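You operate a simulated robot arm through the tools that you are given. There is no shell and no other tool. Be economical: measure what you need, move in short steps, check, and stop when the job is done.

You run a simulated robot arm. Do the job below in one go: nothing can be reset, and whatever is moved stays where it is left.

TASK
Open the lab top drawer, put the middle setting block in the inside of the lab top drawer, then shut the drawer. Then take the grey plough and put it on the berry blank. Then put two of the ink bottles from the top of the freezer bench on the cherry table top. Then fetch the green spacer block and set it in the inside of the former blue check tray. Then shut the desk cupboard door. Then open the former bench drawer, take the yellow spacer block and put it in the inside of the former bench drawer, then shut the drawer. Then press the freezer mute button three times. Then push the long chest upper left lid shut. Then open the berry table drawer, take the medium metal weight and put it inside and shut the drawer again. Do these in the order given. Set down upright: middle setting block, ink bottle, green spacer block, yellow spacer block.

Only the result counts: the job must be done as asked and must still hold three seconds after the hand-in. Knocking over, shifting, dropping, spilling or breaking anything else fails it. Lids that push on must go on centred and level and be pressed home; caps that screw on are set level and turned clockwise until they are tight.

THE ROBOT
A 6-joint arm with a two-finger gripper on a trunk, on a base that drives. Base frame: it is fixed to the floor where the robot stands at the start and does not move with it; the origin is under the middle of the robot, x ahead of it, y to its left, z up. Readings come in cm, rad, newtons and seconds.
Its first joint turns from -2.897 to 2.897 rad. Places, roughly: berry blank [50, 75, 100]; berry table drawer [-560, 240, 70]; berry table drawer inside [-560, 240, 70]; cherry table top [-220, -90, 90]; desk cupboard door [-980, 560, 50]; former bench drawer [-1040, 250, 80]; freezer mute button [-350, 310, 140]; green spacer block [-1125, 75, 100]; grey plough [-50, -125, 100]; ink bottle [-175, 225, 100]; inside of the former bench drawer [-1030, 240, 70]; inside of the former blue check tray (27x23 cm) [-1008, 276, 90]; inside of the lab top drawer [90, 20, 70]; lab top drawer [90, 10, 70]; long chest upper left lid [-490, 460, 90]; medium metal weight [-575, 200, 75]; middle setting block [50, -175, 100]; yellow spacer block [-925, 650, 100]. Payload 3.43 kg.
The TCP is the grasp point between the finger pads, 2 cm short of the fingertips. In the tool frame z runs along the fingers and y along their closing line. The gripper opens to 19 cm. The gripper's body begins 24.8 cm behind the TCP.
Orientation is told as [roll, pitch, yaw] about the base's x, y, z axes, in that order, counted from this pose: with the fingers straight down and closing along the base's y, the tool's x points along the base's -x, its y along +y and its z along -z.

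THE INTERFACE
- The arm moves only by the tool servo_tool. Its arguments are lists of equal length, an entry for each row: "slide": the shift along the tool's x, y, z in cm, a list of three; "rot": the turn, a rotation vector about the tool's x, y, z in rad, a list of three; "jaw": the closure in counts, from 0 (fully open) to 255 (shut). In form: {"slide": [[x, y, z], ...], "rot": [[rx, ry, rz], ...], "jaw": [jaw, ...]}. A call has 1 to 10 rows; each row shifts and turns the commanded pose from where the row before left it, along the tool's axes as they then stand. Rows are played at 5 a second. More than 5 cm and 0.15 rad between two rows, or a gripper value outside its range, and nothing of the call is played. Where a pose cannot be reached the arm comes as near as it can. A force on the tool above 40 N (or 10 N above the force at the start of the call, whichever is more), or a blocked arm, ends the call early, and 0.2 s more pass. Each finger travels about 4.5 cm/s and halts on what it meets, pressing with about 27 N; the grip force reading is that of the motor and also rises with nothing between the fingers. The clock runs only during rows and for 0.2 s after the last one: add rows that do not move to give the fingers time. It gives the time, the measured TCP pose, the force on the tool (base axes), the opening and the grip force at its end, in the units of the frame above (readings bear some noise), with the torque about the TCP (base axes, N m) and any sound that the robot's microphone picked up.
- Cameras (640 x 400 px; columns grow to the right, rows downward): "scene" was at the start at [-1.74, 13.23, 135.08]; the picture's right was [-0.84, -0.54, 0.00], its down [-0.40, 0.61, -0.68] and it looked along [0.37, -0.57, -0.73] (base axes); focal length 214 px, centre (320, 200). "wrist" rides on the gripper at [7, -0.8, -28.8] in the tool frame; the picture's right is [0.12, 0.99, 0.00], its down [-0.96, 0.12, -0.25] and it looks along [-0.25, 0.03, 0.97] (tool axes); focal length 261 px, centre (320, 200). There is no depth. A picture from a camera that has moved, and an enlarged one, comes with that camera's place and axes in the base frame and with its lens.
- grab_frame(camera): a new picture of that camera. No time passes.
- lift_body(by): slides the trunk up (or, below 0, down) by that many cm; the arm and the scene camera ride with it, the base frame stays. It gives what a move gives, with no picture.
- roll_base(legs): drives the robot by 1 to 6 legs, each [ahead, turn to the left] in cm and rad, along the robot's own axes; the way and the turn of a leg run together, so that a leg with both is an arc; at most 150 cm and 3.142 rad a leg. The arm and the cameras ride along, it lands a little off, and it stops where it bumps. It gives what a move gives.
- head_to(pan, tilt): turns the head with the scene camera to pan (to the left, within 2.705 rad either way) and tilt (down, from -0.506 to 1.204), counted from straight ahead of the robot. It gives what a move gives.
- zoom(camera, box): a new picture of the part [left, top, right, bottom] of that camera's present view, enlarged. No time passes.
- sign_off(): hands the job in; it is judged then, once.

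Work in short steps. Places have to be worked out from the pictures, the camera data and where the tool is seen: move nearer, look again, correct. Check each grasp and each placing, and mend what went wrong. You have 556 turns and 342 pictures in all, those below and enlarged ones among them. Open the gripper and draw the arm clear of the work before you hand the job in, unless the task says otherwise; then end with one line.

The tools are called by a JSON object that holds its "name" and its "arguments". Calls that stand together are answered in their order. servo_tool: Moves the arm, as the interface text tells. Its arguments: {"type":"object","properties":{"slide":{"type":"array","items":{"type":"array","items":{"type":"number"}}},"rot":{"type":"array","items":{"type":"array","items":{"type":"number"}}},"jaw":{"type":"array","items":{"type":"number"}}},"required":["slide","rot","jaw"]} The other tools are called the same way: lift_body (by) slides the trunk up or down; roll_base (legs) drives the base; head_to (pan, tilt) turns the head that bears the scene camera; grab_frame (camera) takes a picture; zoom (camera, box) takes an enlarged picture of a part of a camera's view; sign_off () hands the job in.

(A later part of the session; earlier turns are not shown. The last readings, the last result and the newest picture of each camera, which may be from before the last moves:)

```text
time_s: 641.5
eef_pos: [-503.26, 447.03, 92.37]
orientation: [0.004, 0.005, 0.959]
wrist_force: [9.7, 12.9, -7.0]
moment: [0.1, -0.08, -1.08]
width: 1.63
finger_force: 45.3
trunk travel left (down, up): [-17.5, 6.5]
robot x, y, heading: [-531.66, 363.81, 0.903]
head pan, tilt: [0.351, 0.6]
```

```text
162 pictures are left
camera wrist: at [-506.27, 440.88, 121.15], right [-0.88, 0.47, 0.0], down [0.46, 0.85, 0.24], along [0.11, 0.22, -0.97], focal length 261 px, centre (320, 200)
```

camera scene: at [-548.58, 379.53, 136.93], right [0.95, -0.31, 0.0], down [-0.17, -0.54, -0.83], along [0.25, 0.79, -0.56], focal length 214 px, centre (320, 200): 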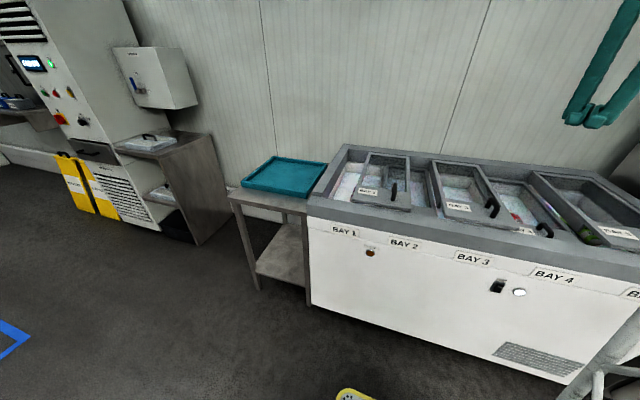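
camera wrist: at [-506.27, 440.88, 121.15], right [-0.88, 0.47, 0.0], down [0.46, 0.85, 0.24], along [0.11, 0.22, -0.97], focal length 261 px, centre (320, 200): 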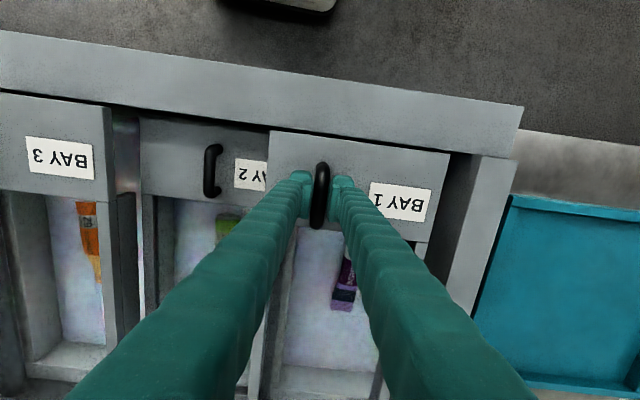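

Nearly there. Continue until it meets the frame.

{"name": "servo_tool", "arguments": {"slide": [[-0.25, 0.8, 0], [0, 0.8, 0], [0, 0.8, 0], [0, 0.8, 0], [0, 0.8, 0], [0, 0.8, 0], [0, 0.8, 0], [0, 0, 0]], "rot": [[0, 0, 0], [0, 0, 0], [0, 0, 0], [0, 0, 0], [0, 0, 0], [0, 0, 0], [0, 0, 0], [0, 0, 0]], "jaw": [255, 255, 255, 255, 255, 255, 255, 255]}}

{"name": "grab_frame", "arguments": {"camera": "wrist"}}

```text
time_s: 642.9
eef_pos: [-506.14, 449.15, 92.31]
orientation: [-0.004, 0.008, 0.951]
wrist_force: [2.8, -7.6, 6.2]
moment: [-0.15, 0.11, -0.51]
width: 1.56
finger_force: 44.6
trunk travel left (down, up): [-17.5, 6.5]
robot x, y, heading: [-531.74, 363.28, 0.899]
head pan, tilt: [0.351, 0.6]
stopped in row 6: the force on the tool passed its limit at 49 N (the readings are from after the stop); the commanded pose is now the measured one
```

```text
161 pictures are left
camera wrist: at [-509.32, 443.23, 121.22], right [-0.88, 0.48, 0.0], down [0.46, 0.85, 0.24], along [0.12, 0.21, -0.97], focal length 261 px, centre (320, 200)
```

wrist: 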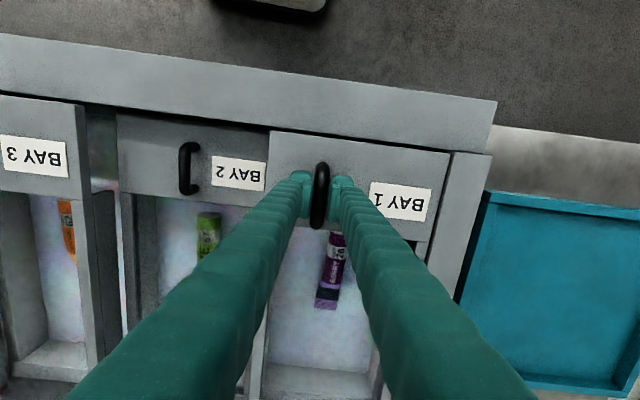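

The lid is against the frame (49 N). Release, rise and check.

{"name": "servo_tool", "arguments": {"slide": [[0, 0, 0], [0, 0, 0], [0, 0, 0], [0, 0, -3], [0, 0, -4.5], [0, 0, -4.5], [0, 0, -4.5], [0, 0, -4.5]], "rot": [[0, 0, 0], [0, 0, 0], [0, 0, 0], [0, 0, 0], [0, 0, 0], [0, 0, 0], [0, 0, 0], [0, 0, 0]], "jaw": [210, 180, 160, 160, 160, 160, 160, 160]}}

{"name": "grab_frame", "arguments": {"camera": "wrist"}}

{"name": "zoom", "arguments": {"camera": "scene", "box": [300, 130, 500, 230]}}

```text
time_s: 644.7
eef_pos: [-506.16, 449.55, 113.38]
orientation: [-0.003, 0.01, 0.953]
wrist_force: [-0.2, -0.1, 0.0]
moment: [0.0, 0.01, 0.02]
width: 7.09
finger_force: 0.0
trunk travel left (down, up): [-17.5, 6.5]
robot x, y, heading: [-532.23, 363.98, 0.904]
head pan, tilt: [0.351, 0.6]
```

```text
160 pictures are left
camera wrist: at [-509.44, 443.58, 142.22], right [-0.88, 0.48, 0.0], down [0.46, 0.85, 0.24], along [0.12, 0.21, -0.97], focal length 261 px, centre (320, 200)
```

wrist: 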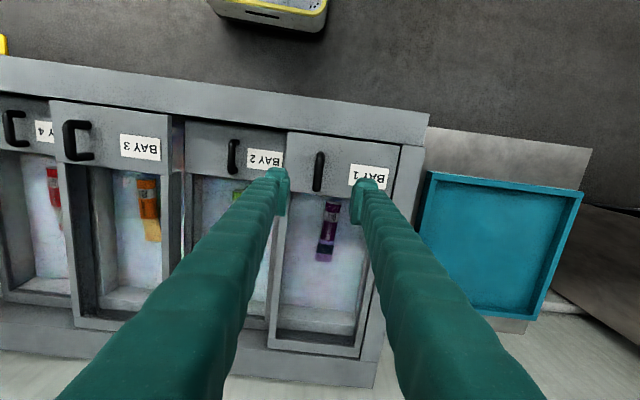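

```text
3.20 times, centred on (400, 180) of scene
camera zoom: at [-548.53, 379.62, 136.92], right [0.95, -0.31, 0.0], down [-0.18, -0.54, -0.82], along [0.26, 0.78, -0.57], focal length 686 px, centre (64, 264)
```

zoom: 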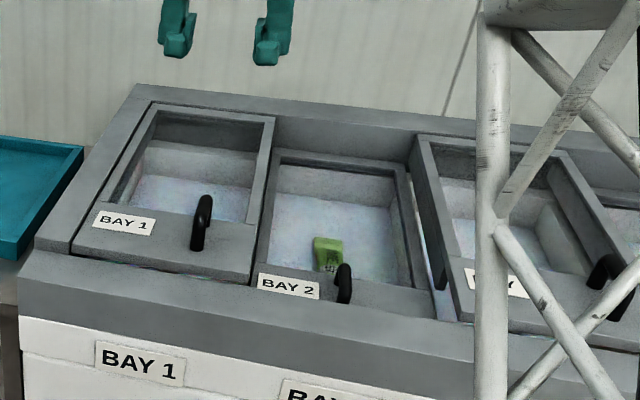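

BAY 1's lid is fully shut. Last: the berry table drawer. Raise and retract the arm, then drive to view its drawer side.

{"name": "servo_tool", "arguments": {"slide": [[0, 0, -4.5], [0, 0, -4.5], [4.5, 0, -2], [4.5, 0, 0], [4.5, 0, 0], [4.5, 0, 0], [0, 0, 0]], "rot": [[0, 0, 0], [0, 0, 0], [0, 0, 0], [0, 0, 0], [0, 0, 0], [0, 0, 0], [0, 0, 0]], "jaw": [160, 160, 160, 160, 160, 160, 160]}}

```text
time_s: 646.3
eef_pos: [-516.38, 434.81, 124.26]
orientation: [-0.004, 0.01, 0.951]
wrist_force: [-0.7, -0.4, 0.2]
moment: [0.09, 0.0, 0.03]
width: 7.11
finger_force: 0.0
trunk travel left (down, up): [-17.5, 6.5]
robot x, y, heading: [-531.86, 363.14, 0.898]
head pan, tilt: [0.351, 0.6]
```

{"name": "roll_base", "arguments": {"legs": [[0, -1.82], [87, 0], [86, 0]]}}

{"name": "head_to", "arguments": {"pan": -1.9, "tilt": 0.5}}

{"name": "grab_frame", "arguments": {"camera": "scene"}}

```text
time_s: 659.6
eef_pos: [-361.81, 193.7, 124.26]
orientation: [-0.003, 0.008, -0.868]
wrist_force: [0.1, 1.2, -0.2]
moment: [-0.1, 0.01, 0.02]
width: 7.11
finger_force: 0.0
trunk travel left (down, up): [-17.5, 6.5]
robot x, y, heading: [-425.97, 226.97, -0.912]
head pan, tilt: [0.351, 0.6]
```

```text
time_s: 661.8
eef_pos: [-361.92, 193.62, 124.23]
orientation: [-0.004, 0.007, -0.868]
wrist_force: [-0.7, -0.1, 0.7]
moment: [0.02, 0.05, -0.02]
width: 7.1
finger_force: 0.0
trunk travel left (down, up): [-17.5, 6.5]
robot x, y, heading: [-426.44, 226.86, -0.912]
head pan, tilt: [-1.901, 0.499]
```

```text
158 pictures are left
camera scene: at [-422.82, 241.17, 137.84], right [-0.32, 0.95, 0.0], down [0.45, 0.15, -0.88], along [-0.83, -0.28, -0.48], focal length 214 px, centre (320, 200)
```

scene: 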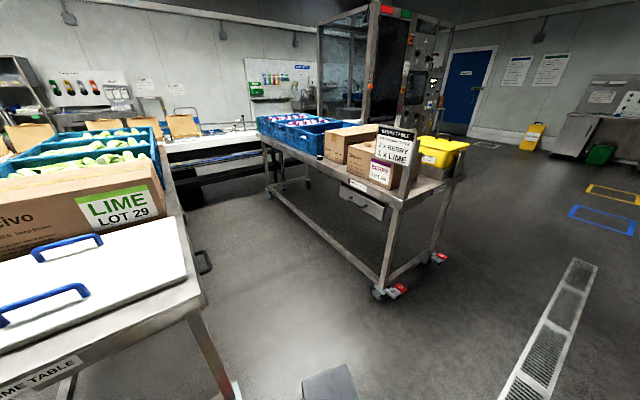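

{"name": "zoom", "arguments": {"camera": "scene", "box": [240, 90, 500, 310]}}

```text
1.82 times, centred on (370, 200) of scene
camera zoom: at [-422.82, 241.17, 137.84], right [-0.32, 0.95, 0.0], down [0.45, 0.15, -0.88], along [-0.83, -0.28, -0.48], focal length 390 px, centre (229, 200)
```

zoom: 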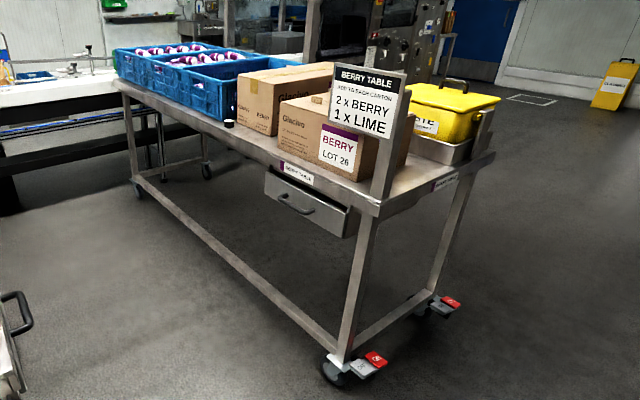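

The drawer faces the gap between lime and berry tables; its handle is near (-545,225,70) and the weight likely on the table at about (-573,191). I'll back into that gap so both are in reach: first line up in the aisle.

{"name": "roll_base", "arguments": {"legs": [[0, 0.324], [-46.7, 0], [0, 1.548]]}}

{"name": "head_to", "arguments": {"pan": 2.6, "tilt": 0.5}}

{"name": "grab_frame", "arguments": {"camera": "scene"}}

```text
time_s: 669.6
eef_pos: [-452.88, 324.53, 124.21]
orientation: [-0.003, 0.009, 1.013]
wrist_force: [-0.9, 0.1, 0.3]
moment: [-0.02, -0.02, -0.04]
width: 7.07
finger_force: 0.0
trunk travel left (down, up): [-17.5, 6.5]
robot x, y, heading: [-465.22, 252.95, 0.971]
head pan, tilt: [-1.901, 0.499]
```

```text
time_s: 673.2
eef_pos: [-452.85, 324.53, 124.23]
orientation: [-0.004, 0.009, 1.014]
wrist_force: [-1.1, -0.3, 0.6]
moment: [-0.04, -0.01, 0.06]
width: 7.1
finger_force: 0.0
trunk travel left (down, up): [-17.5, 6.5]
robot x, y, heading: [-465.09, 253.33, 0.969]
head pan, tilt: [2.601, 0.499]
```

```text
156 pictures are left
camera scene: at [-493.09, 255.63, 137.84], right [-0.42, 0.91, 0.0], down [0.44, 0.2, -0.88], along [-0.8, -0.37, -0.48], focal length 214 px, centre (320, 200)
```

scene: 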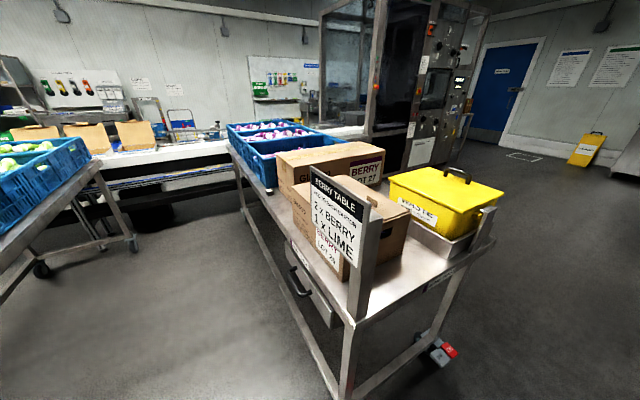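

Handle triangulated at (-537.5,226.3,74.5). The gap is about 96 cm wide and my line is central; back in 127 cm.

{"name": "roll_base", "arguments": {"legs": [[-64, 0], [-63, 0]]}}

{"name": "head_to", "arguments": {"pan": 0.8, "tilt": 0.7}}

{"name": "grab_frame", "arguments": {"camera": "scene"}}

{"name": "grab_frame", "arguments": {"camera": "wrist"}}

```text
time_s: 679.9
eef_pos: [-524.85, 219.41, 124.24]
orientation: [-0.005, 0.008, 1.026]
wrist_force: [-0.1, 0.5, -0.1]
moment: [-0.02, 0.02, 0.02]
width: 7.07
finger_force: 0.0
trunk travel left (down, up): [-17.5, 6.5]
robot x, y, heading: [-535.89, 147.51, 0.982]
head pan, tilt: [2.601, 0.499]
```

```text
time_s: 681.7
eef_pos: [-525.02, 219.47, 124.21]
orientation: [-0.004, 0.009, 1.027]
wrist_force: [1.4, -1.4, 0.3]
moment: [0.02, 0.04, 0.03]
width: 7.1
finger_force: 0.0
trunk travel left (down, up): [-17.5, 6.5]
robot x, y, heading: [-536.32, 147.71, 0.984]
head pan, tilt: [0.799, 0.7]
```

```text
155 pictures are left
camera scene: at [-557.85, 162.21, 136.07], right [0.98, 0.21, 0.0], down [0.14, -0.63, -0.76], along [-0.16, 0.75, -0.64], focal length 214 px, centre (320, 200)
```

scene: 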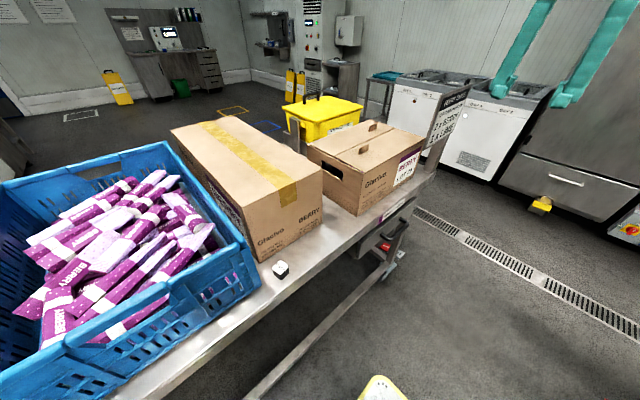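

```text
154 pictures are left
camera wrist: at [-527.69, 213.27, 153.09], right [-0.91, 0.41, 0.0], down [0.4, 0.88, 0.24], along [0.1, 0.22, -0.97], focal length 261 px, centre (320, 200)
```

wrist: 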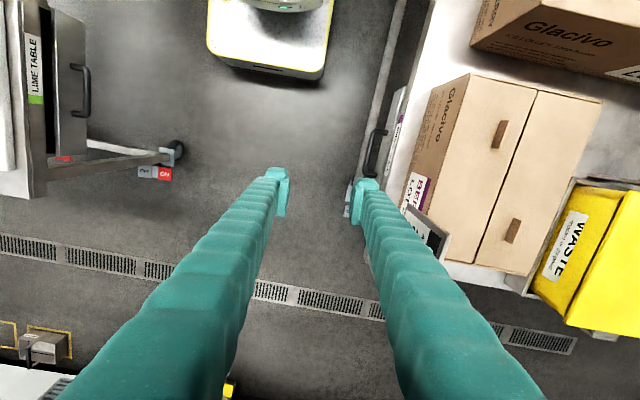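

{"name": "zoom", "arguments": {"camera": "scene", "box": [230, 190, 430, 330]}}

{"name": "zoom", "arguments": {"camera": "wrist", "box": [340, 60, 460, 200]}}

```text
2.86 times, centred on (330, 260) of scene
camera zoom: at [-557.85, 162.21, 136.07], right [0.98, 0.21, 0.0], down [0.14, -0.63, -0.76], along [-0.16, 0.75, -0.64], focal length 613 px, centre (291, 29)
```

zoom: 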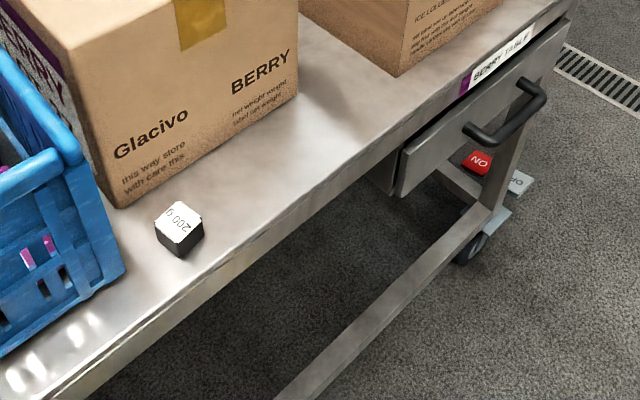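

```text
2.86 times, centred on (400, 130) of wrist
camera zoom: at [-527.69, 213.27, 153.09], right [-0.91, 0.41, 0.0], down [0.4, 0.88, 0.24], along [0.1, 0.22, -0.97], focal length 745 px, centre (91, 400)
```

zoom: 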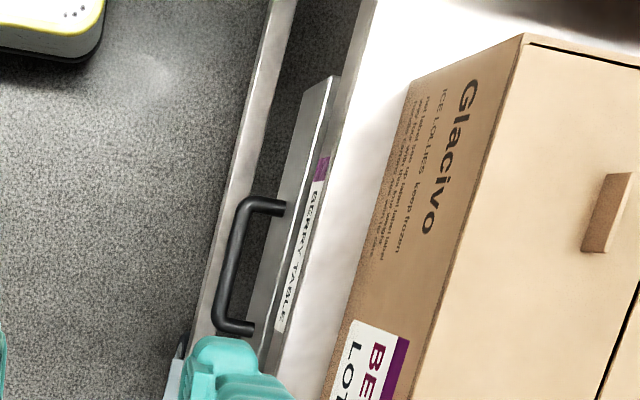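

The weight is marked 200 g, near (-574,191). First the drawer: bring the hand over the gap's middle before turning the base, so that it never sweeps the boxes.

{"name": "servo_tool", "arguments": {"slide": [[0.4, -4.6, 0], [0.4, -4.6, 0], [0.4, -4.6, 0], [0.4, -4.6, 0], [0.4, -4.6, 0], [0.4, -4.6, 0], [0.4, -4.6, 0], [0.4, -4.6, 0], [0.4, -4.6, 0], [0.4, -4.6, 0]], "rot": [[0, 0, 0], [0, 0, 0], [0, 0, 0], [0, 0, 0], [0, 0, 0], [0, 0, 0], [0, 0, 0], [0, 0, 0], [0, 0, 0], [0, 0, 0]], "jaw": [160, 160, 160, 160, 160, 160, 160, 160, 160, 160]}}

{"name": "servo_tool", "arguments": {"slide": [[0, -4, 0], [0, 0, 0], [0, 0, 0], [0, 0, 0], [0, 0, 0], [0, 0, 0]], "rot": [[0, 0, 0], [0, 0, 0.134], [0, 0, 0.134], [0, 0, 0.134], [0, 0, 0.134], [0, 0, 0.134]], "jaw": [160, 160, 160, 160, 160, 160]}}

```text
time_s: 683.9
eef_pos: [-487.78, 192.23, 124.39]
orientation: [-0.005, 0.008, 1.026]
wrist_force: [-0.1, -0.1, -0.1]
moment: [-0.1, -0.14, 0.03]
width: 7.1
finger_force: 0.1
trunk travel left (down, up): [-17.5, 6.5]
robot x, y, heading: [-535.94, 147.61, 0.987]
head pan, tilt: [0.799, 0.7]
```

```text
time_s: 685.3
eef_pos: [-484.12, 190.13, 124.5]
orientation: [-0.007, 0.004, 0.354]
wrist_force: [0.4, 0.1, 0.3]
moment: [0.0, -0.02, 0.02]
width: 7.08
finger_force: 0.0
trunk travel left (down, up): [-17.5, 6.5]
robot x, y, heading: [-536.07, 147.6, 0.986]
head pan, tilt: [0.799, 0.7]
```

Now turn the base left by 0.60 rad.

{"name": "roll_base", "arguments": {"legs": [[0, 0.602]]}}

{"name": "grab_frame", "arguments": {"camera": "wrist"}}

```text
time_s: 687.4
eef_pos: [-516.89, 211.91, 124.42]
orientation: [-0.009, 0.005, 0.951]
wrist_force: [-0.1, 0.2, -0.1]
moment: [0.01, -0.03, 0.01]
width: 7.1
finger_force: 0.0
trunk travel left (down, up): [-17.5, 6.5]
robot x, y, heading: [-535.98, 147.81, 1.581]
head pan, tilt: [0.799, 0.7]
```

```text
151 pictures are left
camera wrist: at [-520.23, 205.98, 153.28], right [-0.88, 0.48, -0.01], down [0.46, 0.85, 0.24], along [0.12, 0.21, -0.97], focal length 261 px, centre (320, 200)
```

wrist: 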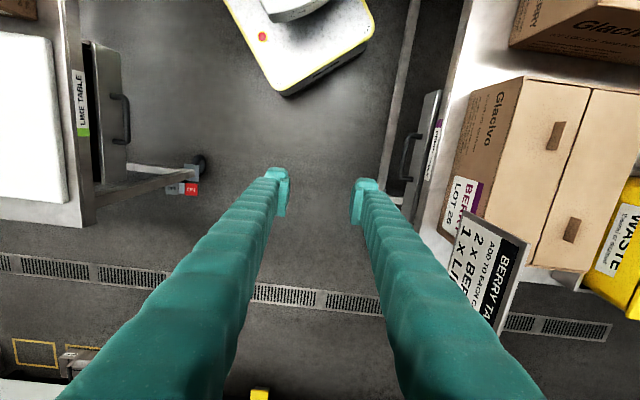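

Handle confirmed about 25 cm ahead. Tilt the tool to horizontal.

{"name": "servo_tool", "arguments": {"slide": [[0, 0, 0], [0, 0, 0], [0, 0, 0], [0, 0, 0], [0, 0, 0], [0, 0, 0], [0, 0, 0], [0, 0, 0], [0, 0, 0], [0, 0, 0]], "rot": [[-0.14, 0, 0], [-0.14, 0, 0], [-0.14, 0, 0], [-0.14, 0, 0], [-0.14, 0, 0], [-0.14, 0, 0], [-0.14, 0, 0], [-0.14, 0, 0], [-0.14, 0, 0], [-0.14, 0, 0]], "jaw": [160, 160, 160, 160, 160, 160, 160, 160, 160, 160]}}

{"name": "servo_tool", "arguments": {"slide": [[0, 0, 0], [0, -4.4, 0], [0, -4.4, 0], [0, -4.4, 0], [0, -4.4, 0], [0, -4.4, 0], [0, -4.4, 0], [0, -4.4, 0], [0, -4.4, 0], [0, 0, 0]], "rot": [[-0.14, 0, 0], [-0.03, 0, 0], [0, 0, 0], [0, 0, 0], [0, 0, 0], [0, 0, 0], [0, 0, 0], [0, 0, 0], [0, 0, 0], [0, 0, 0]], "jaw": [160, 160, 160, 160, 160, 160, 160, 160, 160, 160]}}

{"name": "grab_frame", "arguments": {"camera": "wrist"}}

```text
time_s: 689.6
eef_pos: [-516.79, 211.85, 124.49]
orientation: [1.392, 0.004, 0.951]
wrist_force: [-0.2, -0.1, 0.6]
moment: [-0.01, -0.13, -0.14]
width: 7.07
finger_force: 0.1
trunk travel left (down, up): [-17.5, 6.5]
robot x, y, heading: [-535.98, 147.69, 1.577]
head pan, tilt: [0.799, 0.7]
```

```text
time_s: 691.8
eef_pos: [-516.71, 211.45, 89.2]
orientation: [1.562, 0.004, 0.953]
wrist_force: [-0.1, -0.9, 0.7]
moment: [-0.02, 0.03, -0.01]
width: 7.08
finger_force: 0.0
trunk travel left (down, up): [-17.5, 6.5]
robot x, y, heading: [-536.32, 147.45, 1.578]
head pan, tilt: [0.799, 0.7]
```

```text
150 pictures are left
camera wrist: at [-497.18, 189.1, 88.58], right [-0.07, -0.09, 0.99], down [0.76, 0.64, 0.11], along [-0.65, 0.76, 0.02], focal length 261 px, centre (320, 200)
```

wrist: 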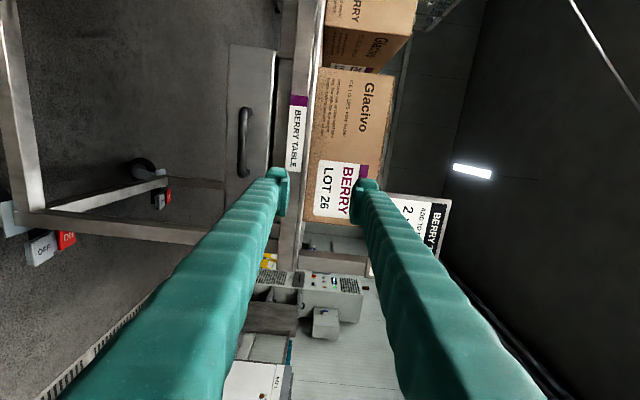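

Handle refined to (-539.5,224.3,73). Descend 16 and shift 2.6.

{"name": "servo_tool", "arguments": {"slide": [[0.7, -4, 0], [0.7, -4, 0], [0.7, -4, 0], [0.5, -4, 0], [0, 0, 4], [0, 0, 4], [0, 0, 4], [0, 0, 4], [0, 0, 0]], "rot": [[0, 0, 0], [0, 0, 0], [0, 0, 0], [0, 0, 0], [0, 0, 0], [0, 0, 0], [0, 0, 0], [0, 0, 0], [0, 0, 0]], "jaw": [160, 160, 160, 160, 160, 160, 160, 160, 160]}}

{"name": "grab_frame", "arguments": {"camera": "wrist"}}

```text
time_s: 693.8
eef_pos: [-530.89, 218.54, 73.21]
orientation: [1.563, 0.007, 0.952]
wrist_force: [0.7, -0.1, 1.0]
moment: [-0.02, 0.02, 0.02]
width: 7.08
finger_force: 0.0
trunk travel left (down, up): [-17.5, 6.5]
robot x, y, heading: [-536.02, 147.66, 1.581]
head pan, tilt: [0.799, 0.7]
```

```text
149 pictures are left
camera wrist: at [-511.56, 196.12, 72.62], right [-0.07, -0.09, 0.99], down [0.76, 0.64, 0.11], along [-0.65, 0.76, 0.02], focal length 261 px, centre (320, 200)
```

wrist: 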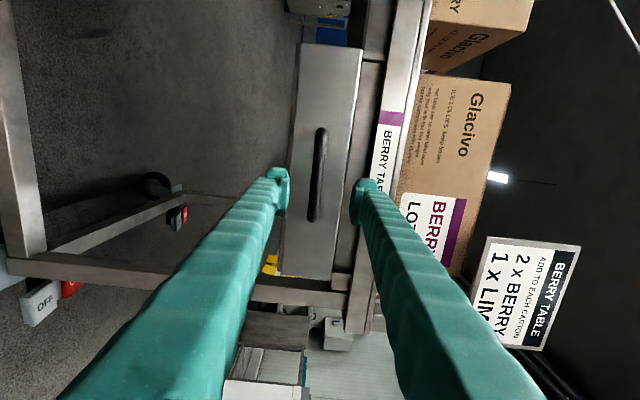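

Handle centred. Advance 8 cm and look.

{"name": "servo_tool", "arguments": {"slide": [[0, 0, 4], [0, 0, 4], [0, 0, 0]], "rot": [[0, 0, 0], [0, 0, 0], [0, 0, 0]], "jaw": [160, 160, 160]}}

{"name": "grab_frame", "arguments": {"camera": "wrist"}}

```text
time_s: 694.6
eef_pos: [-537.55, 223.19, 73.02]
orientation: [1.563, 0.006, 0.951]
wrist_force: [-0.1, 0.7, 0.0]
moment: [0.0, -0.01, -0.01]
width: 7.08
finger_force: 0.1
trunk travel left (down, up): [-17.5, 6.5]
robot x, y, heading: [-536.25, 147.48, 1.583]
head pan, tilt: [0.799, 0.7]
```

```text
148 pictures are left
camera wrist: at [-518.04, 200.79, 72.54], right [-0.07, -0.09, 0.99], down [0.76, 0.64, 0.11], along [-0.65, 0.76, 0.02], focal length 261 px, centre (320, 200)
```

wrist: 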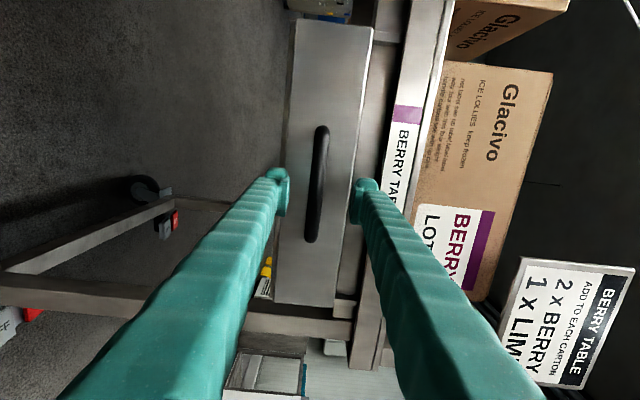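

{"name": "servo_tool", "arguments": {"slide": [[0, 0, 2], [0, 0, 1], [0, 0, 0], [0, 0, 0], [0, 0, 0], [0, 0, 0], [0, 0, 0]], "rot": [[0, 0, 0], [0, 0, 0], [0, 0, 0], [0, 0, 0], [0, 0, 0], [0, 0, 0], [0, 0, 0]], "jaw": [160, 160, 200, 255, 255, 255, 255]}}

{"name": "grab_frame", "arguments": {"camera": "wrist"}}

```text
time_s: 696.1
eef_pos: [-539.89, 224.93, 72.56]
orientation: [1.555, 0.009, 0.95]
wrist_force: [1.0, 0.6, -27.0]
moment: [0.8, -0.15, 0.07]
width: 1.28
finger_force: 27.6
trunk travel left (down, up): [-17.5, 6.5]
robot x, y, heading: [-536.19, 147.62, 1.583]
head pan, tilt: [0.799, 0.7]
stopped in row 7: the force on the tool passed its limit at 44 N (the readings are from after the stop); the commanded pose is now the measured one
```

```text
147 pictures are left
camera wrist: at [-520.52, 202.55, 72.25], right [-0.08, -0.08, 0.99], down [0.76, 0.64, 0.11], along [-0.65, 0.76, 0.01], focal length 261 px, centre (320, 200)
```

wrist: 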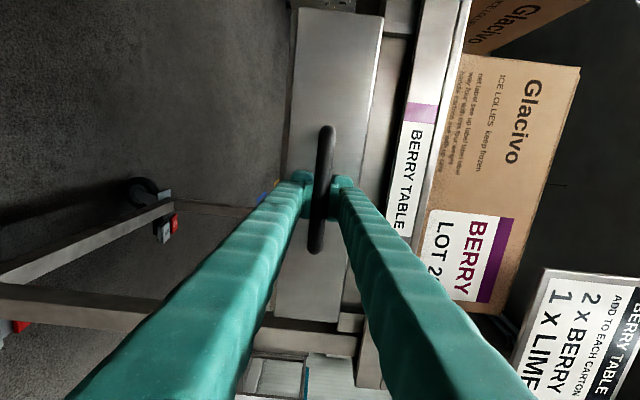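

Gripped (1.28). Ease down slightly and pull.

{"name": "servo_tool", "arguments": {"slide": [[0, -0.4, 0], [0, 0, -2.5], [0, 0, -2.5], [0, 0, -2.5], [0, 0, -2.5], [0, 0, -2.5], [0, 0, 0]], "rot": [[0, 0, 0], [0, 0, 0], [0, 0, 0], [0, 0, 0], [0, 0, 0], [0, 0, 0], [0, 0, 0]], "jaw": [255, 255, 255, 255, 255, 255, 255]}}

{"name": "head_to", "arguments": {"pan": 0.2, "tilt": 0.8}}

{"name": "grab_frame", "arguments": {"camera": "scene"}}

```text
time_s: 697.7
eef_pos: [-529.87, 217.67, 72.45]
orientation: [1.555, 0.009, 0.951]
wrist_force: [-4.2, -5.6, -23.7]
moment: [1.04, -0.31, -0.43]
width: 1.29
finger_force: 45.0
trunk travel left (down, up): [-17.5, 6.5]
robot x, y, heading: [-535.89, 147.96, 1.58]
head pan, tilt: [0.799, 0.7]
```

```text
time_s: 698.7
eef_pos: [-529.85, 217.78, 72.46]
orientation: [1.558, 0.007, 0.952]
wrist_force: [-7.1, -13.1, -36.2]
moment: [1.15, -0.24, -0.21]
width: 1.28
finger_force: 45.3
trunk travel left (down, up): [-17.5, 6.5]
robot x, y, heading: [-536.19, 147.69, 1.58]
head pan, tilt: [0.201, 0.799]
```

```text
146 pictures are left
camera scene: at [-557.66, 149.68, 135.23], right [0.98, 0.21, 0.0], down [0.15, -0.7, -0.7], along [-0.15, 0.68, -0.72], focal length 214 px, centre (320, 200)
```

scene: 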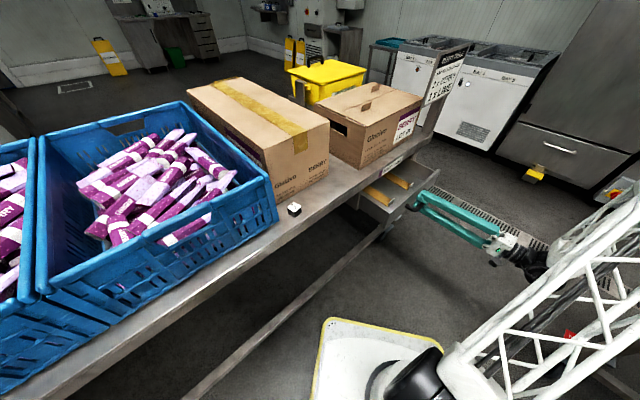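

12 cm open. Ease down and pull 9 cm more.

{"name": "servo_tool", "arguments": {"slide": [[0, -0.5, 0], [-0.2, 0, -2.2], [0, 0, -2.2], [0, 0, -2.2], [0, 0, -2], [0, 0, 0]], "rot": [[0, 0, 0], [0, 0, 0], [0, 0, 0], [0, 0, 0], [0, 0, 0], [0, 0, 0]], "jaw": [255, 255, 255, 255, 255, 255]}}

{"name": "zoom", "arguments": {"camera": "scene", "box": [330, 120, 570, 290]}}

```text
time_s: 699.7
eef_pos: [-524.47, 213.88, 72.47]
orientation: [1.562, 0.007, 0.955]
wrist_force: [-4.1, -6.7, 17.1]
moment: [0.62, -0.66, -1.68]
width: 1.28
finger_force: 45.0
trunk travel left (down, up): [-17.5, 6.5]
robot x, y, heading: [-535.88, 147.77, 1.576]
head pan, tilt: [0.201, 0.799]
stopped in row 5: the force on the tool passed its limit at 49 N (the readings are from after the stop); the commanded pose is now the measured one
```

```text
2.35 times, centred on (450, 205) of scene
camera zoom: at [-557.68, 149.5, 135.23], right [0.98, 0.21, 0.0], down [0.15, -0.7, -0.7], along [-0.15, 0.68, -0.72], focal length 505 px, centre (14, 188)
```

zoom: 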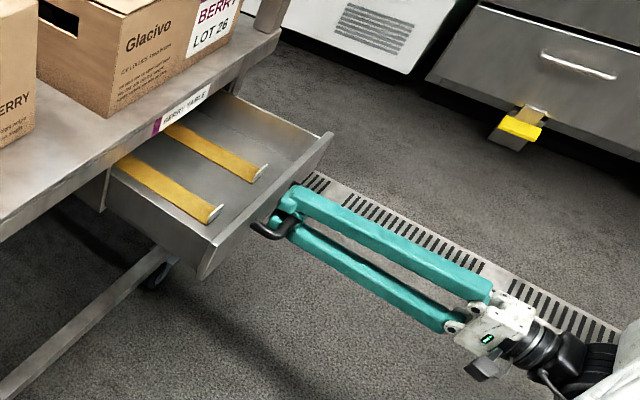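

Drawer is 19 cm open (end of travel); inside are two yellow rulers with free floor between. Release, back off, rise, and point the tool down again.

{"name": "servo_tool", "arguments": {"slide": [[0, 0, 0], [0, 0, 0], [0, 0, 0], [0, 0, -4], [0, 0, -4], [0, 4.5, 0], [0, 4.5, 0], [0, 4.5, 0], [0, 4.5, 0], [0, 4.5, 0]], "rot": [[0, 0, 0], [0, 0, 0], [0, 0, 0], [0, 0, 0], [0, 0, 0], [0, 0, 0], [0, 0, 0], [0, 0, 0], [0, 0, 0], [0, 0, 0]], "jaw": [210, 160, 160, 160, 160, 160, 160, 160, 160, 160]}}

{"name": "servo_tool", "arguments": {"slide": [[0, 4.5, 0], [0, 4.5, 0], [0, 4.5, 0], [0, 4.5, 0], [0, 4.5, 0], [0, 3, 0], [0, 0, 0]], "rot": [[0, 0, 0], [0, 0, 0], [0, 0, 0], [0, 0, 0], [0, 0, 0], [0, 0, 0], [0, 0, 0]], "jaw": [160, 160, 160, 160, 160, 160, 160]}}

{"name": "servo_tool", "arguments": {"slide": [[0, 0, 0], [0, 0, 0], [0, 0, 0], [0, 0, 0], [0, 0, 0], [0, 0, 0], [0, 0, 0], [0, 0, 0], [0, 0, 0], [0, 0, 0]], "rot": [[0.142, 0, 0], [0.142, 0, 0], [0.142, 0, 0], [0.142, 0, 0], [0.142, 0, 0], [0.142, 0, 0], [0.142, 0, 0], [0.142, 0, 0], [0.142, 0, 0], [0.142, 0, 0]], "jaw": [160, 160, 160, 160, 160, 160, 160, 160, 160, 160]}}

{"name": "grab_frame", "arguments": {"camera": "scene"}}

```text
time_s: 701.9
eef_pos: [-517.81, 209.55, 95.03]
orientation: [1.56, 0.01, 0.951]
wrist_force: [0.4, 1.1, -0.3]
moment: [0.1, 0.14, 0.17]
width: 7.08
finger_force: 0.0
trunk travel left (down, up): [-17.5, 6.5]
robot x, y, heading: [-536.5, 147.71, 1.582]
head pan, tilt: [0.201, 0.799]
```

```text
time_s: 703.5
eef_pos: [-518.07, 209.66, 120.42]
orientation: [1.56, 0.008, 0.953]
wrist_force: [-0.7, 0.7, 0.1]
moment: [-0.03, 0.03, -0.01]
width: 7.09
finger_force: 0.1
trunk travel left (down, up): [-17.5, 6.5]
robot x, y, heading: [-536.24, 147.57, 1.576]
head pan, tilt: [0.201, 0.799]
```

```text
time_s: 705.7
eef_pos: [-518.09, 209.69, 120.39]
orientation: [0.139, 0.007, 0.952]
wrist_force: [0.5, -0.9, 0.3]
moment: [0.13, 0.11, 0.01]
width: 7.09
finger_force: 0.0
trunk travel left (down, up): [-17.5, 6.5]
robot x, y, heading: [-536.4, 148.05, 1.579]
head pan, tilt: [0.201, 0.799]
```

```text
144 pictures are left
camera scene: at [-557.64, 149.53, 135.25], right [0.98, 0.21, 0.0], down [0.15, -0.7, -0.7], along [-0.15, 0.68, -0.72], focal length 214 px, centre (320, 200)
```

scene: 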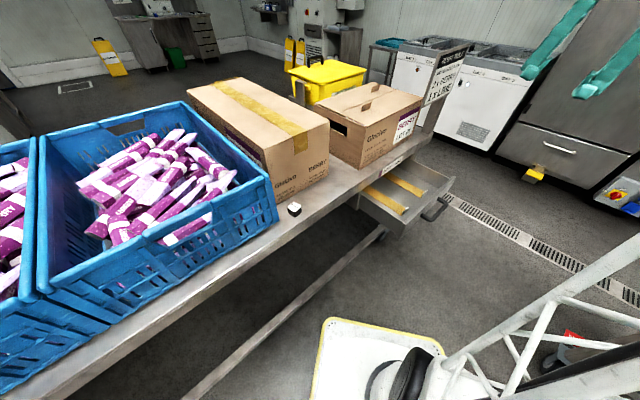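

Weight is at (-574.1,190.5), top z≈86. Finish levelling the tool and yaw it to close along the table's length.

{"name": "servo_tool", "arguments": {"slide": [[0, 0, 0], [0, 0, 0], [0, 0, 0], [0, 0, 0], [0, 0, 0], [0, 0, 0], [0, 0, 0], [0, 0, 0], [0, 0, 0], [0, 0, 0]], "rot": [[0.139, 0, 0], [0, 0, -0.145], [0, 0, -0.145], [0, 0, -0.145], [0, 0, -0.145], [0, 0, -0.145], [0, 0, -0.145], [0, 0, -0.145], [0, 0, -0.145], [0, 0, -0.145]], "jaw": [160, 160, 160, 160, 160, 160, 160, 160, 160, 160]}}

{"name": "servo_tool", "arguments": {"slide": [[0, 0, 0], [0, 0, 0], [0, 0, 0]], "rot": [[0, 0, -0.145], [0, 0, -0.128], [0, 0, 0]], "jaw": [160, 160, 160]}}

```text
time_s: 707.9
eef_pos: [-518.18, 209.71, 120.43]
orientation: [0.005, 0.001, 2.261]
wrist_force: [0.1, 0.2, -0.2]
moment: [0.02, 0.0, 0.02]
width: 7.08
finger_force: 0.0
trunk travel left (down, up): [-17.5, 6.5]
robot x, y, heading: [-536.2, 147.8, 1.58]
head pan, tilt: [0.201, 0.799]
```

```text
time_s: 708.7
eef_pos: [-518.1, 209.84, 120.38]
orientation: [0.007, 0.0, 2.532]
wrist_force: [0.0, -0.3, -0.8]
moment: [-0.03, -0.03, -0.05]
width: 7.08
finger_force: 0.0
trunk travel left (down, up): [-17.5, 6.5]
robot x, y, heading: [-536.38, 147.8, 1.584]
head pan, tilt: [0.201, 0.799]
```

Slide over toward the weight at height 120.

{"name": "servo_tool", "arguments": {"slide": [[-2.7, 3.7, 0], [-2.7, 3.7, 0], [-2.7, 3.7, 0], [-2.7, 3.7, 0], [-2.7, 3.7, 0], [-2.7, 3.7, 0], [-2.7, 3.7, 0], [-2.7, 3.7, 0], [-2.7, 3.7, 0], [-2.7, 3.7, 0]], "rot": [[0, 0, 0], [0, 0, 0], [0, 0, 0], [0, 0, 0], [0, 0, 0], [0, 0, 0], [0, 0, 0], [0, 0, 0], [0, 0, 0], [0, 0, 0]], "jaw": [160, 160, 160, 160, 160, 160, 160, 160, 160, 160]}}

{"name": "servo_tool", "arguments": {"slide": [[-2.6, 3.6, 0], [-2.6, 3.6, 0], [-2.6, 3.6, 0], [0, 0, 0]], "rot": [[0, 0, 0], [0, 0, 0], [0, 0, 0], [0, 0, 0]], "jaw": [160, 160, 160, 160]}}

{"name": "grab_frame", "arguments": {"camera": "wrist"}}

```text
time_s: 710.9
eef_pos: [-561.35, 194.98, 120.58]
orientation: [0.007, -0.001, 2.531]
wrist_force: [0.0, 0.1, 0.3]
moment: [0.0, 0.16, 0.01]
width: 7.09
finger_force: 0.1
trunk travel left (down, up): [-17.5, 6.5]
robot x, y, heading: [-536.04, 147.8, 1.578]
head pan, tilt: [0.201, 0.799]
```

```text
time_s: 711.9
eef_pos: [-573.95, 190.52, 120.83]
orientation: [0.007, 0.0, 2.532]
wrist_force: [0.2, 0.6, -0.1]
moment: [-0.02, -0.06, -0.04]
width: 7.12
finger_force: 0.0
trunk travel left (down, up): [-17.5, 6.5]
robot x, y, heading: [-535.76, 147.83, 1.576]
head pan, tilt: [0.201, 0.799]
```

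```text
143 pictures are left
camera wrist: at [-567.51, 187.42, 149.55], right [-0.47, -0.88, 0.01], down [-0.85, 0.46, 0.25], along [-0.22, 0.11, -0.97], focal length 261 px, centre (320, 200)
```

wrist: 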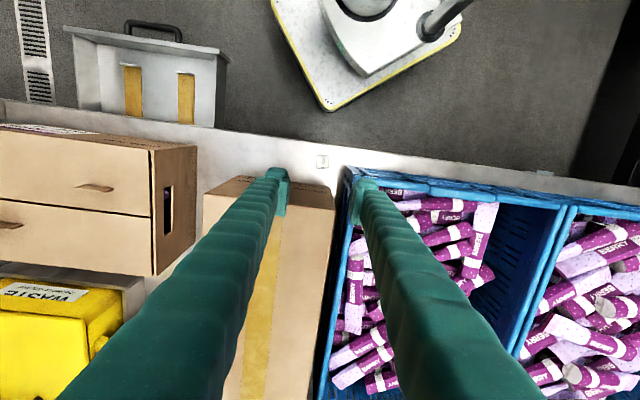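

The weight sits close between crate and box; I zoom to measure the gaps before choosing the grip.

{"name": "zoom", "arguments": {"camera": "wrist", "box": [260, 120, 400, 220]}}

{"name": "zoom", "arguments": {"camera": "scene", "box": [230, 140, 370, 260]}}

```text
4.00 times, centred on (330, 170) of wrist
camera zoom: at [-567.51, 187.42, 149.55], right [-0.47, -0.88, 0.01], down [-0.85, 0.46, 0.25], along [-0.22, 0.11, -0.97], focal length 1043 px, centre (280, 320)
```

zoom: 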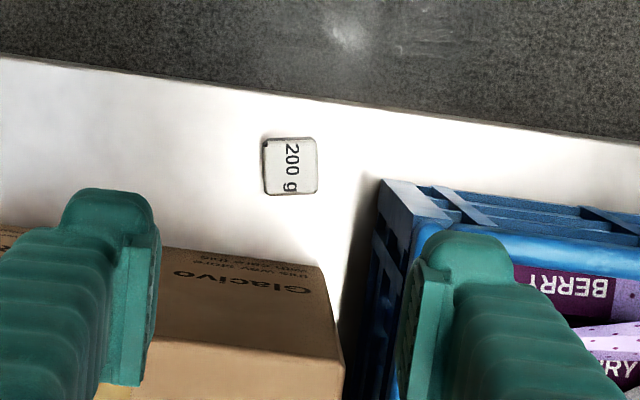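

```text
3.33 times, centred on (300, 200) of scene
camera zoom: at [-557.71, 149.59, 135.24], right [0.98, 0.21, 0.0], down [0.15, -0.7, -0.7], along [-0.14, 0.68, -0.72], focal length 715 px, centre (387, 200)
```

zoom: 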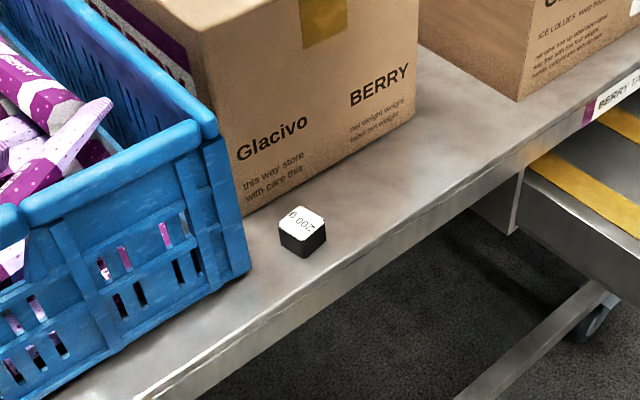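

Re-measured: crate 6 cm and box 6.5 cm from the weight's centre — enough for the present closing line with narrowed jaws. Correct and descend to z 100.

{"name": "servo_tool", "arguments": {"slide": [[0.7, 0.6, 0], [0, 0, 4.5], [0, 0, 4.5], [0, 0, 4.5], [0, 0, 4.5], [0, 0, 2.5], [0, 0, 0]], "rot": [[0, 0, 0], [0, 0, 0], [0, 0, 0], [0, 0, 0], [0, 0, 0], [0, 0, 0], [0, 0, 0]], "jaw": [170, 175, 175, 175, 175, 175, 175]}}

{"name": "zoom", "arguments": {"camera": "wrist", "box": [220, 110, 420, 250]}}

```text
time_s: 713.1
eef_pos: [-573.75, 189.72, 104.53]
orientation: [0.006, -0.007, 2.532]
wrist_force: [7.6, -2.3, 21.4]
moment: [-0.87, 0.84, 0.36]
width: 5.99
finger_force: 0.2
trunk travel left (down, up): [-17.5, 6.5]
robot x, y, heading: [-536.53, 147.6, 1.585]
head pan, tilt: [0.201, 0.799]
stopped in row 5: the force on the tool passed its limit at 130 N (the readings are from after the stop); the commanded pose is now the measured one
```

```text
2.86 times, centred on (320, 180) of wrist
camera zoom: at [-567.11, 186.35, 133.31], right [-0.47, -0.88, 0.01], down [-0.85, 0.46, 0.26], along [-0.23, 0.12, -0.97], focal length 745 px, centre (320, 257)
```

zoom: 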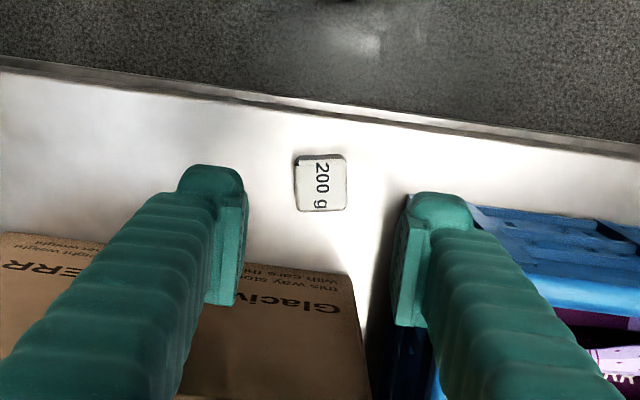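

The outer face of one finger met the crate's rim (contact ~5.6 cm toward the crate). Rise; I'll grip across the table instead, where 6.5 cm to the box and free space at the edge give more room.

{"name": "servo_tool", "arguments": {"slide": [[0, 0, -3], [0, 0, -4], [0, 0, -4], [0, 0, 0], [0, 0, 0], [0, 0, 0], [0, 0, 0], [0, 0, 0], [0, 0, 0], [0, 0, 0]], "rot": [[0, 0, 0], [0, 0, 0], [0, 0, 0], [0, 0, 0.143], [0, 0, 0.143], [0, 0, 0.143], [0, 0, 0.143], [0, 0, 0.143], [0, 0, 0.143], [0, 0, 0.143]], "jaw": [175, 175, 175, 175, 175, 175, 175, 175, 175, 175]}}

{"name": "servo_tool", "arguments": {"slide": [[0, 0, 0], [0, 0, 0], [0, 0, 0], [0, 0, 0], [0, 0, 0]], "rot": [[0, 0, 0.143], [0, 0, 0.143], [0, 0, 0.143], [0, 0, 0.141], [0, 0, 0]], "jaw": [175, 175, 175, 175, 175]}}

{"name": "grab_frame", "arguments": {"camera": "wrist"}}

{"name": "zoom", "arguments": {"camera": "scene", "box": [230, 140, 370, 260]}}

```text
time_s: 715.3
eef_pos: [-573.75, 189.63, 115.38]
orientation: [0.008, 0.002, 1.529]
wrist_force: [-0.5, 0.1, -0.2]
moment: [0.03, 0.01, -0.04]
width: 5.95
finger_force: 0.1
trunk travel left (down, up): [-17.5, 6.5]
robot x, y, heading: [-535.7, 147.73, 1.579]
head pan, tilt: [0.201, 0.799]
```

```text
time_s: 716.5
eef_pos: [-573.84, 189.79, 115.45]
orientation: [0.006, 0.006, 0.96]
wrist_force: [0.5, -0.7, -0.4]
moment: [-0.03, 0.02, -0.01]
width: 5.97
finger_force: 0.0
trunk travel left (down, up): [-17.5, 6.5]
robot x, y, heading: [-535.96, 147.88, 1.575]
head pan, tilt: [0.201, 0.799]
```

```text
139 pictures are left
camera wrist: at [-576.79, 183.52, 144.23], right [-0.88, 0.47, 0.01], down [0.46, 0.85, 0.24], along [0.11, 0.22, -0.97], focal length 261 px, centre (320, 200)
```

wrist: 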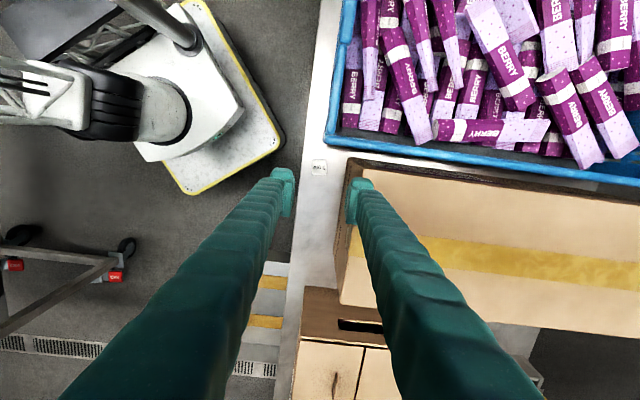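

```text
3.33 times, centred on (300, 200) of scene
camera zoom: at [-557.69, 149.59, 135.24], right [0.98, 0.21, 0.0], down [0.15, -0.7, -0.7], along [-0.14, 0.68, -0.72], focal length 715 px, centre (387, 200)
```

zoom: 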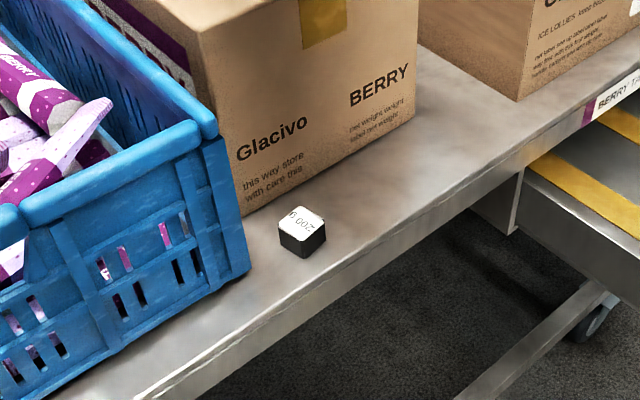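

Crate and box are unmoved. Closing across the table now; set jaws to ~5.2 cm, bias 0.4 cm toward the edge, and descend to z≈103.

{"name": "servo_tool", "arguments": {"slide": [[-0.2, -0.6, 0], [0, 0, 4], [0, 0, 4], [0, 0, 4], [0, 0, 0]], "rot": [[0, 0, 0], [0, 0, 0], [0, 0, 0], [0, 0, 0], [0, 0, 0]], "jaw": [185, 185, 185, 185, 185]}}

{"name": "zoom", "arguments": {"camera": "wrist", "box": [220, 90, 420, 230]}}

```text
time_s: 717.7
eef_pos: [-573.14, 189.62, 103.4]
orientation: [0.006, 0.007, 0.962]
wrist_force: [0.7, 0.2, -0.7]
moment: [-0.01, -0.03, -0.01]
width: 5.23
finger_force: 0.1
trunk travel left (down, up): [-17.5, 6.5]
robot x, y, heading: [-535.99, 147.57, 1.58]
head pan, tilt: [0.201, 0.799]
```

```text
2.86 times, centred on (320, 160) of wrist
camera zoom: at [-576.25, 183.35, 132.22], right [-0.88, 0.47, 0.01], down [0.46, 0.86, 0.24], along [0.11, 0.22, -0.97], focal length 745 px, centre (320, 314)
```

zoom: 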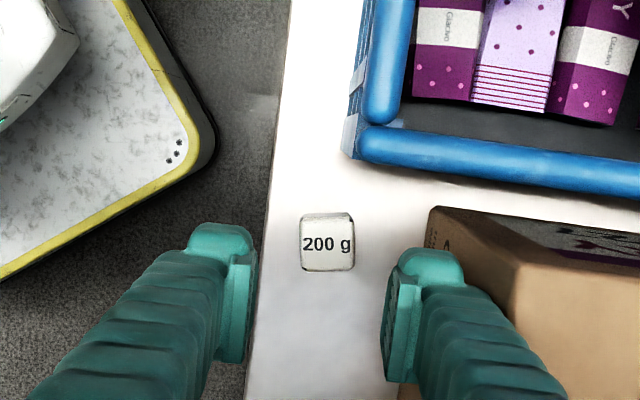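

Alignment good and no contact. Keep descending gently.

{"name": "servo_tool", "arguments": {"slide": [[0, 0, 2], [0, 0, 2], [0, 0, 2], [0, 0, 2], [0, 0, 2], [0, 0, 2], [0, 0, 0]], "rot": [[0, 0, 0], [0, 0, 0], [0, 0, 0], [0, 0, 0], [0, 0, 0], [0, 0, 0], [0, 0, 0]], "jaw": [185, 185, 185, 185, 185, 185, 185]}}

{"name": "zoom", "arguments": {"camera": "wrist", "box": [220, 90, 420, 230]}}

```text
time_s: 719.3
eef_pos: [-573.4, 189.47, 91.38]
orientation: [0.005, 0.007, 0.962]
wrist_force: [-0.2, 0.2, 0.7]
moment: [-0.02, 0.01, 0.0]
width: 5.24
finger_force: 0.2
trunk travel left (down, up): [-17.5, 6.5]
robot x, y, heading: [-536.15, 147.91, 1.58]
head pan, tilt: [0.201, 0.799]
```

```text
2.86 times, centred on (320, 160) of wrist
camera zoom: at [-576.33, 183.35, 120.18], right [-0.88, 0.47, 0.01], down [0.46, 0.86, 0.24], along [0.11, 0.22, -0.97], focal length 745 px, centre (320, 314)
```

zoom: 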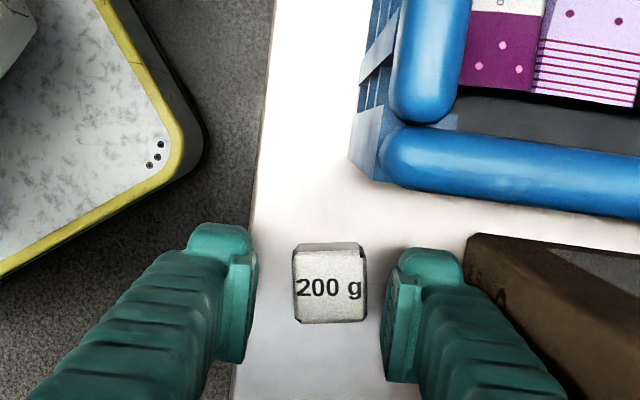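

Clear on both sides. Down 4.6 more and close.

{"name": "servo_tool", "arguments": {"slide": [[0, 0, 2.3], [0, 0, 2.3], [0, 0, 0], [0, 0, 0], [0, 0, 0], [0, 0, 0], [0, 0, 0]], "rot": [[0, 0, 0], [0, 0, 0], [0, 0, 0], [0, 0, 0], [0, 0, 0], [0, 0, 0], [0, 0, 0]], "jaw": [185, 185, 210, 255, 255, 255, 255]}}

{"name": "zoom", "arguments": {"camera": "wrist", "box": [220, 90, 420, 230]}}

```text
time_s: 719.9
eef_pos: [-573.38, 189.57, 87.88]
orientation: [0.008, 0.005, 0.961]
wrist_force: [-0.4, -2.4, 18.7]
moment: [-0.19, -0.55, -0.07]
width: 5.48
finger_force: 1.8
trunk travel left (down, up): [-17.5, 6.5]
robot x, y, heading: [-536.37, 147.85, 1.58]
head pan, tilt: [0.201, 0.799]
stopped in row 2: the force on the tool passed its limit at 82 N (the readings are from after the stop); the commanded pose is now the measured one
```

```text
2.86 times, centred on (320, 160) of wrist
camera zoom: at [-576.38, 183.25, 116.74], right [-0.88, 0.47, 0.01], down [0.46, 0.86, 0.24], along [0.11, 0.22, -0.97], focal length 745 px, centre (320, 314)
```

zoom: 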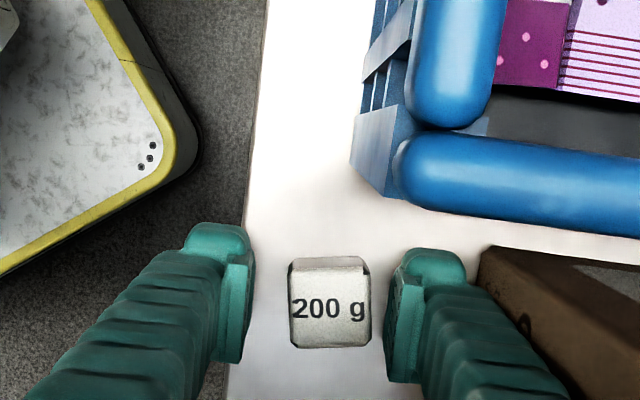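

The tips touched the table (so it is at z≈86). Rise 0.5 and close on the weight.

{"name": "servo_tool", "arguments": {"slide": [[0, 0, -0.5], [0, 0, 0], [0, 0, 0], [0, 0, 0], [0, 0, 0]], "rot": [[0, 0, 0], [0, 0, 0], [0, 0, 0], [0, 0, 0], [0, 0, 0]], "jaw": [185, 220, 255, 255, 255]}}

{"name": "zoom", "arguments": {"camera": "wrist", "box": [220, 90, 420, 230]}}

```text
time_s: 721.1
eef_pos: [-573.42, 189.47, 88.23]
orientation: [0.005, 0.005, 0.963]
wrist_force: [0.0, -0.4, 1.4]
moment: [-0.01, 0.02, 0.0]
width: 3.08
finger_force: 26.7
trunk travel left (down, up): [-17.5, 6.5]
robot x, y, heading: [-536.05, 147.63, 1.58]
head pan, tilt: [0.201, 0.799]
```

```text
2.86 times, centred on (320, 160) of wrist
camera zoom: at [-576.39, 183.31, 117.1], right [-0.88, 0.47, 0.01], down [0.46, 0.86, 0.24], along [0.11, 0.22, -0.97], focal length 745 px, centre (320, 314)
```

zoom: 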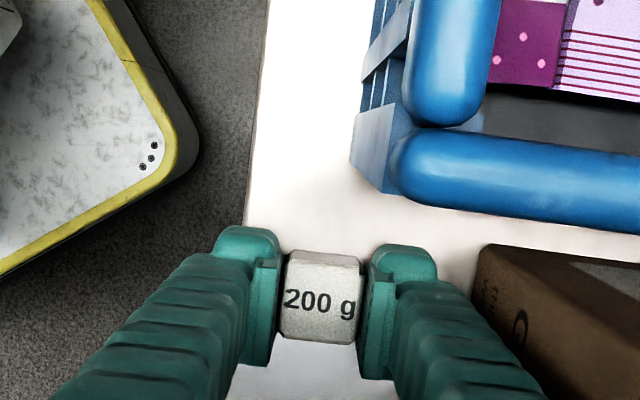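

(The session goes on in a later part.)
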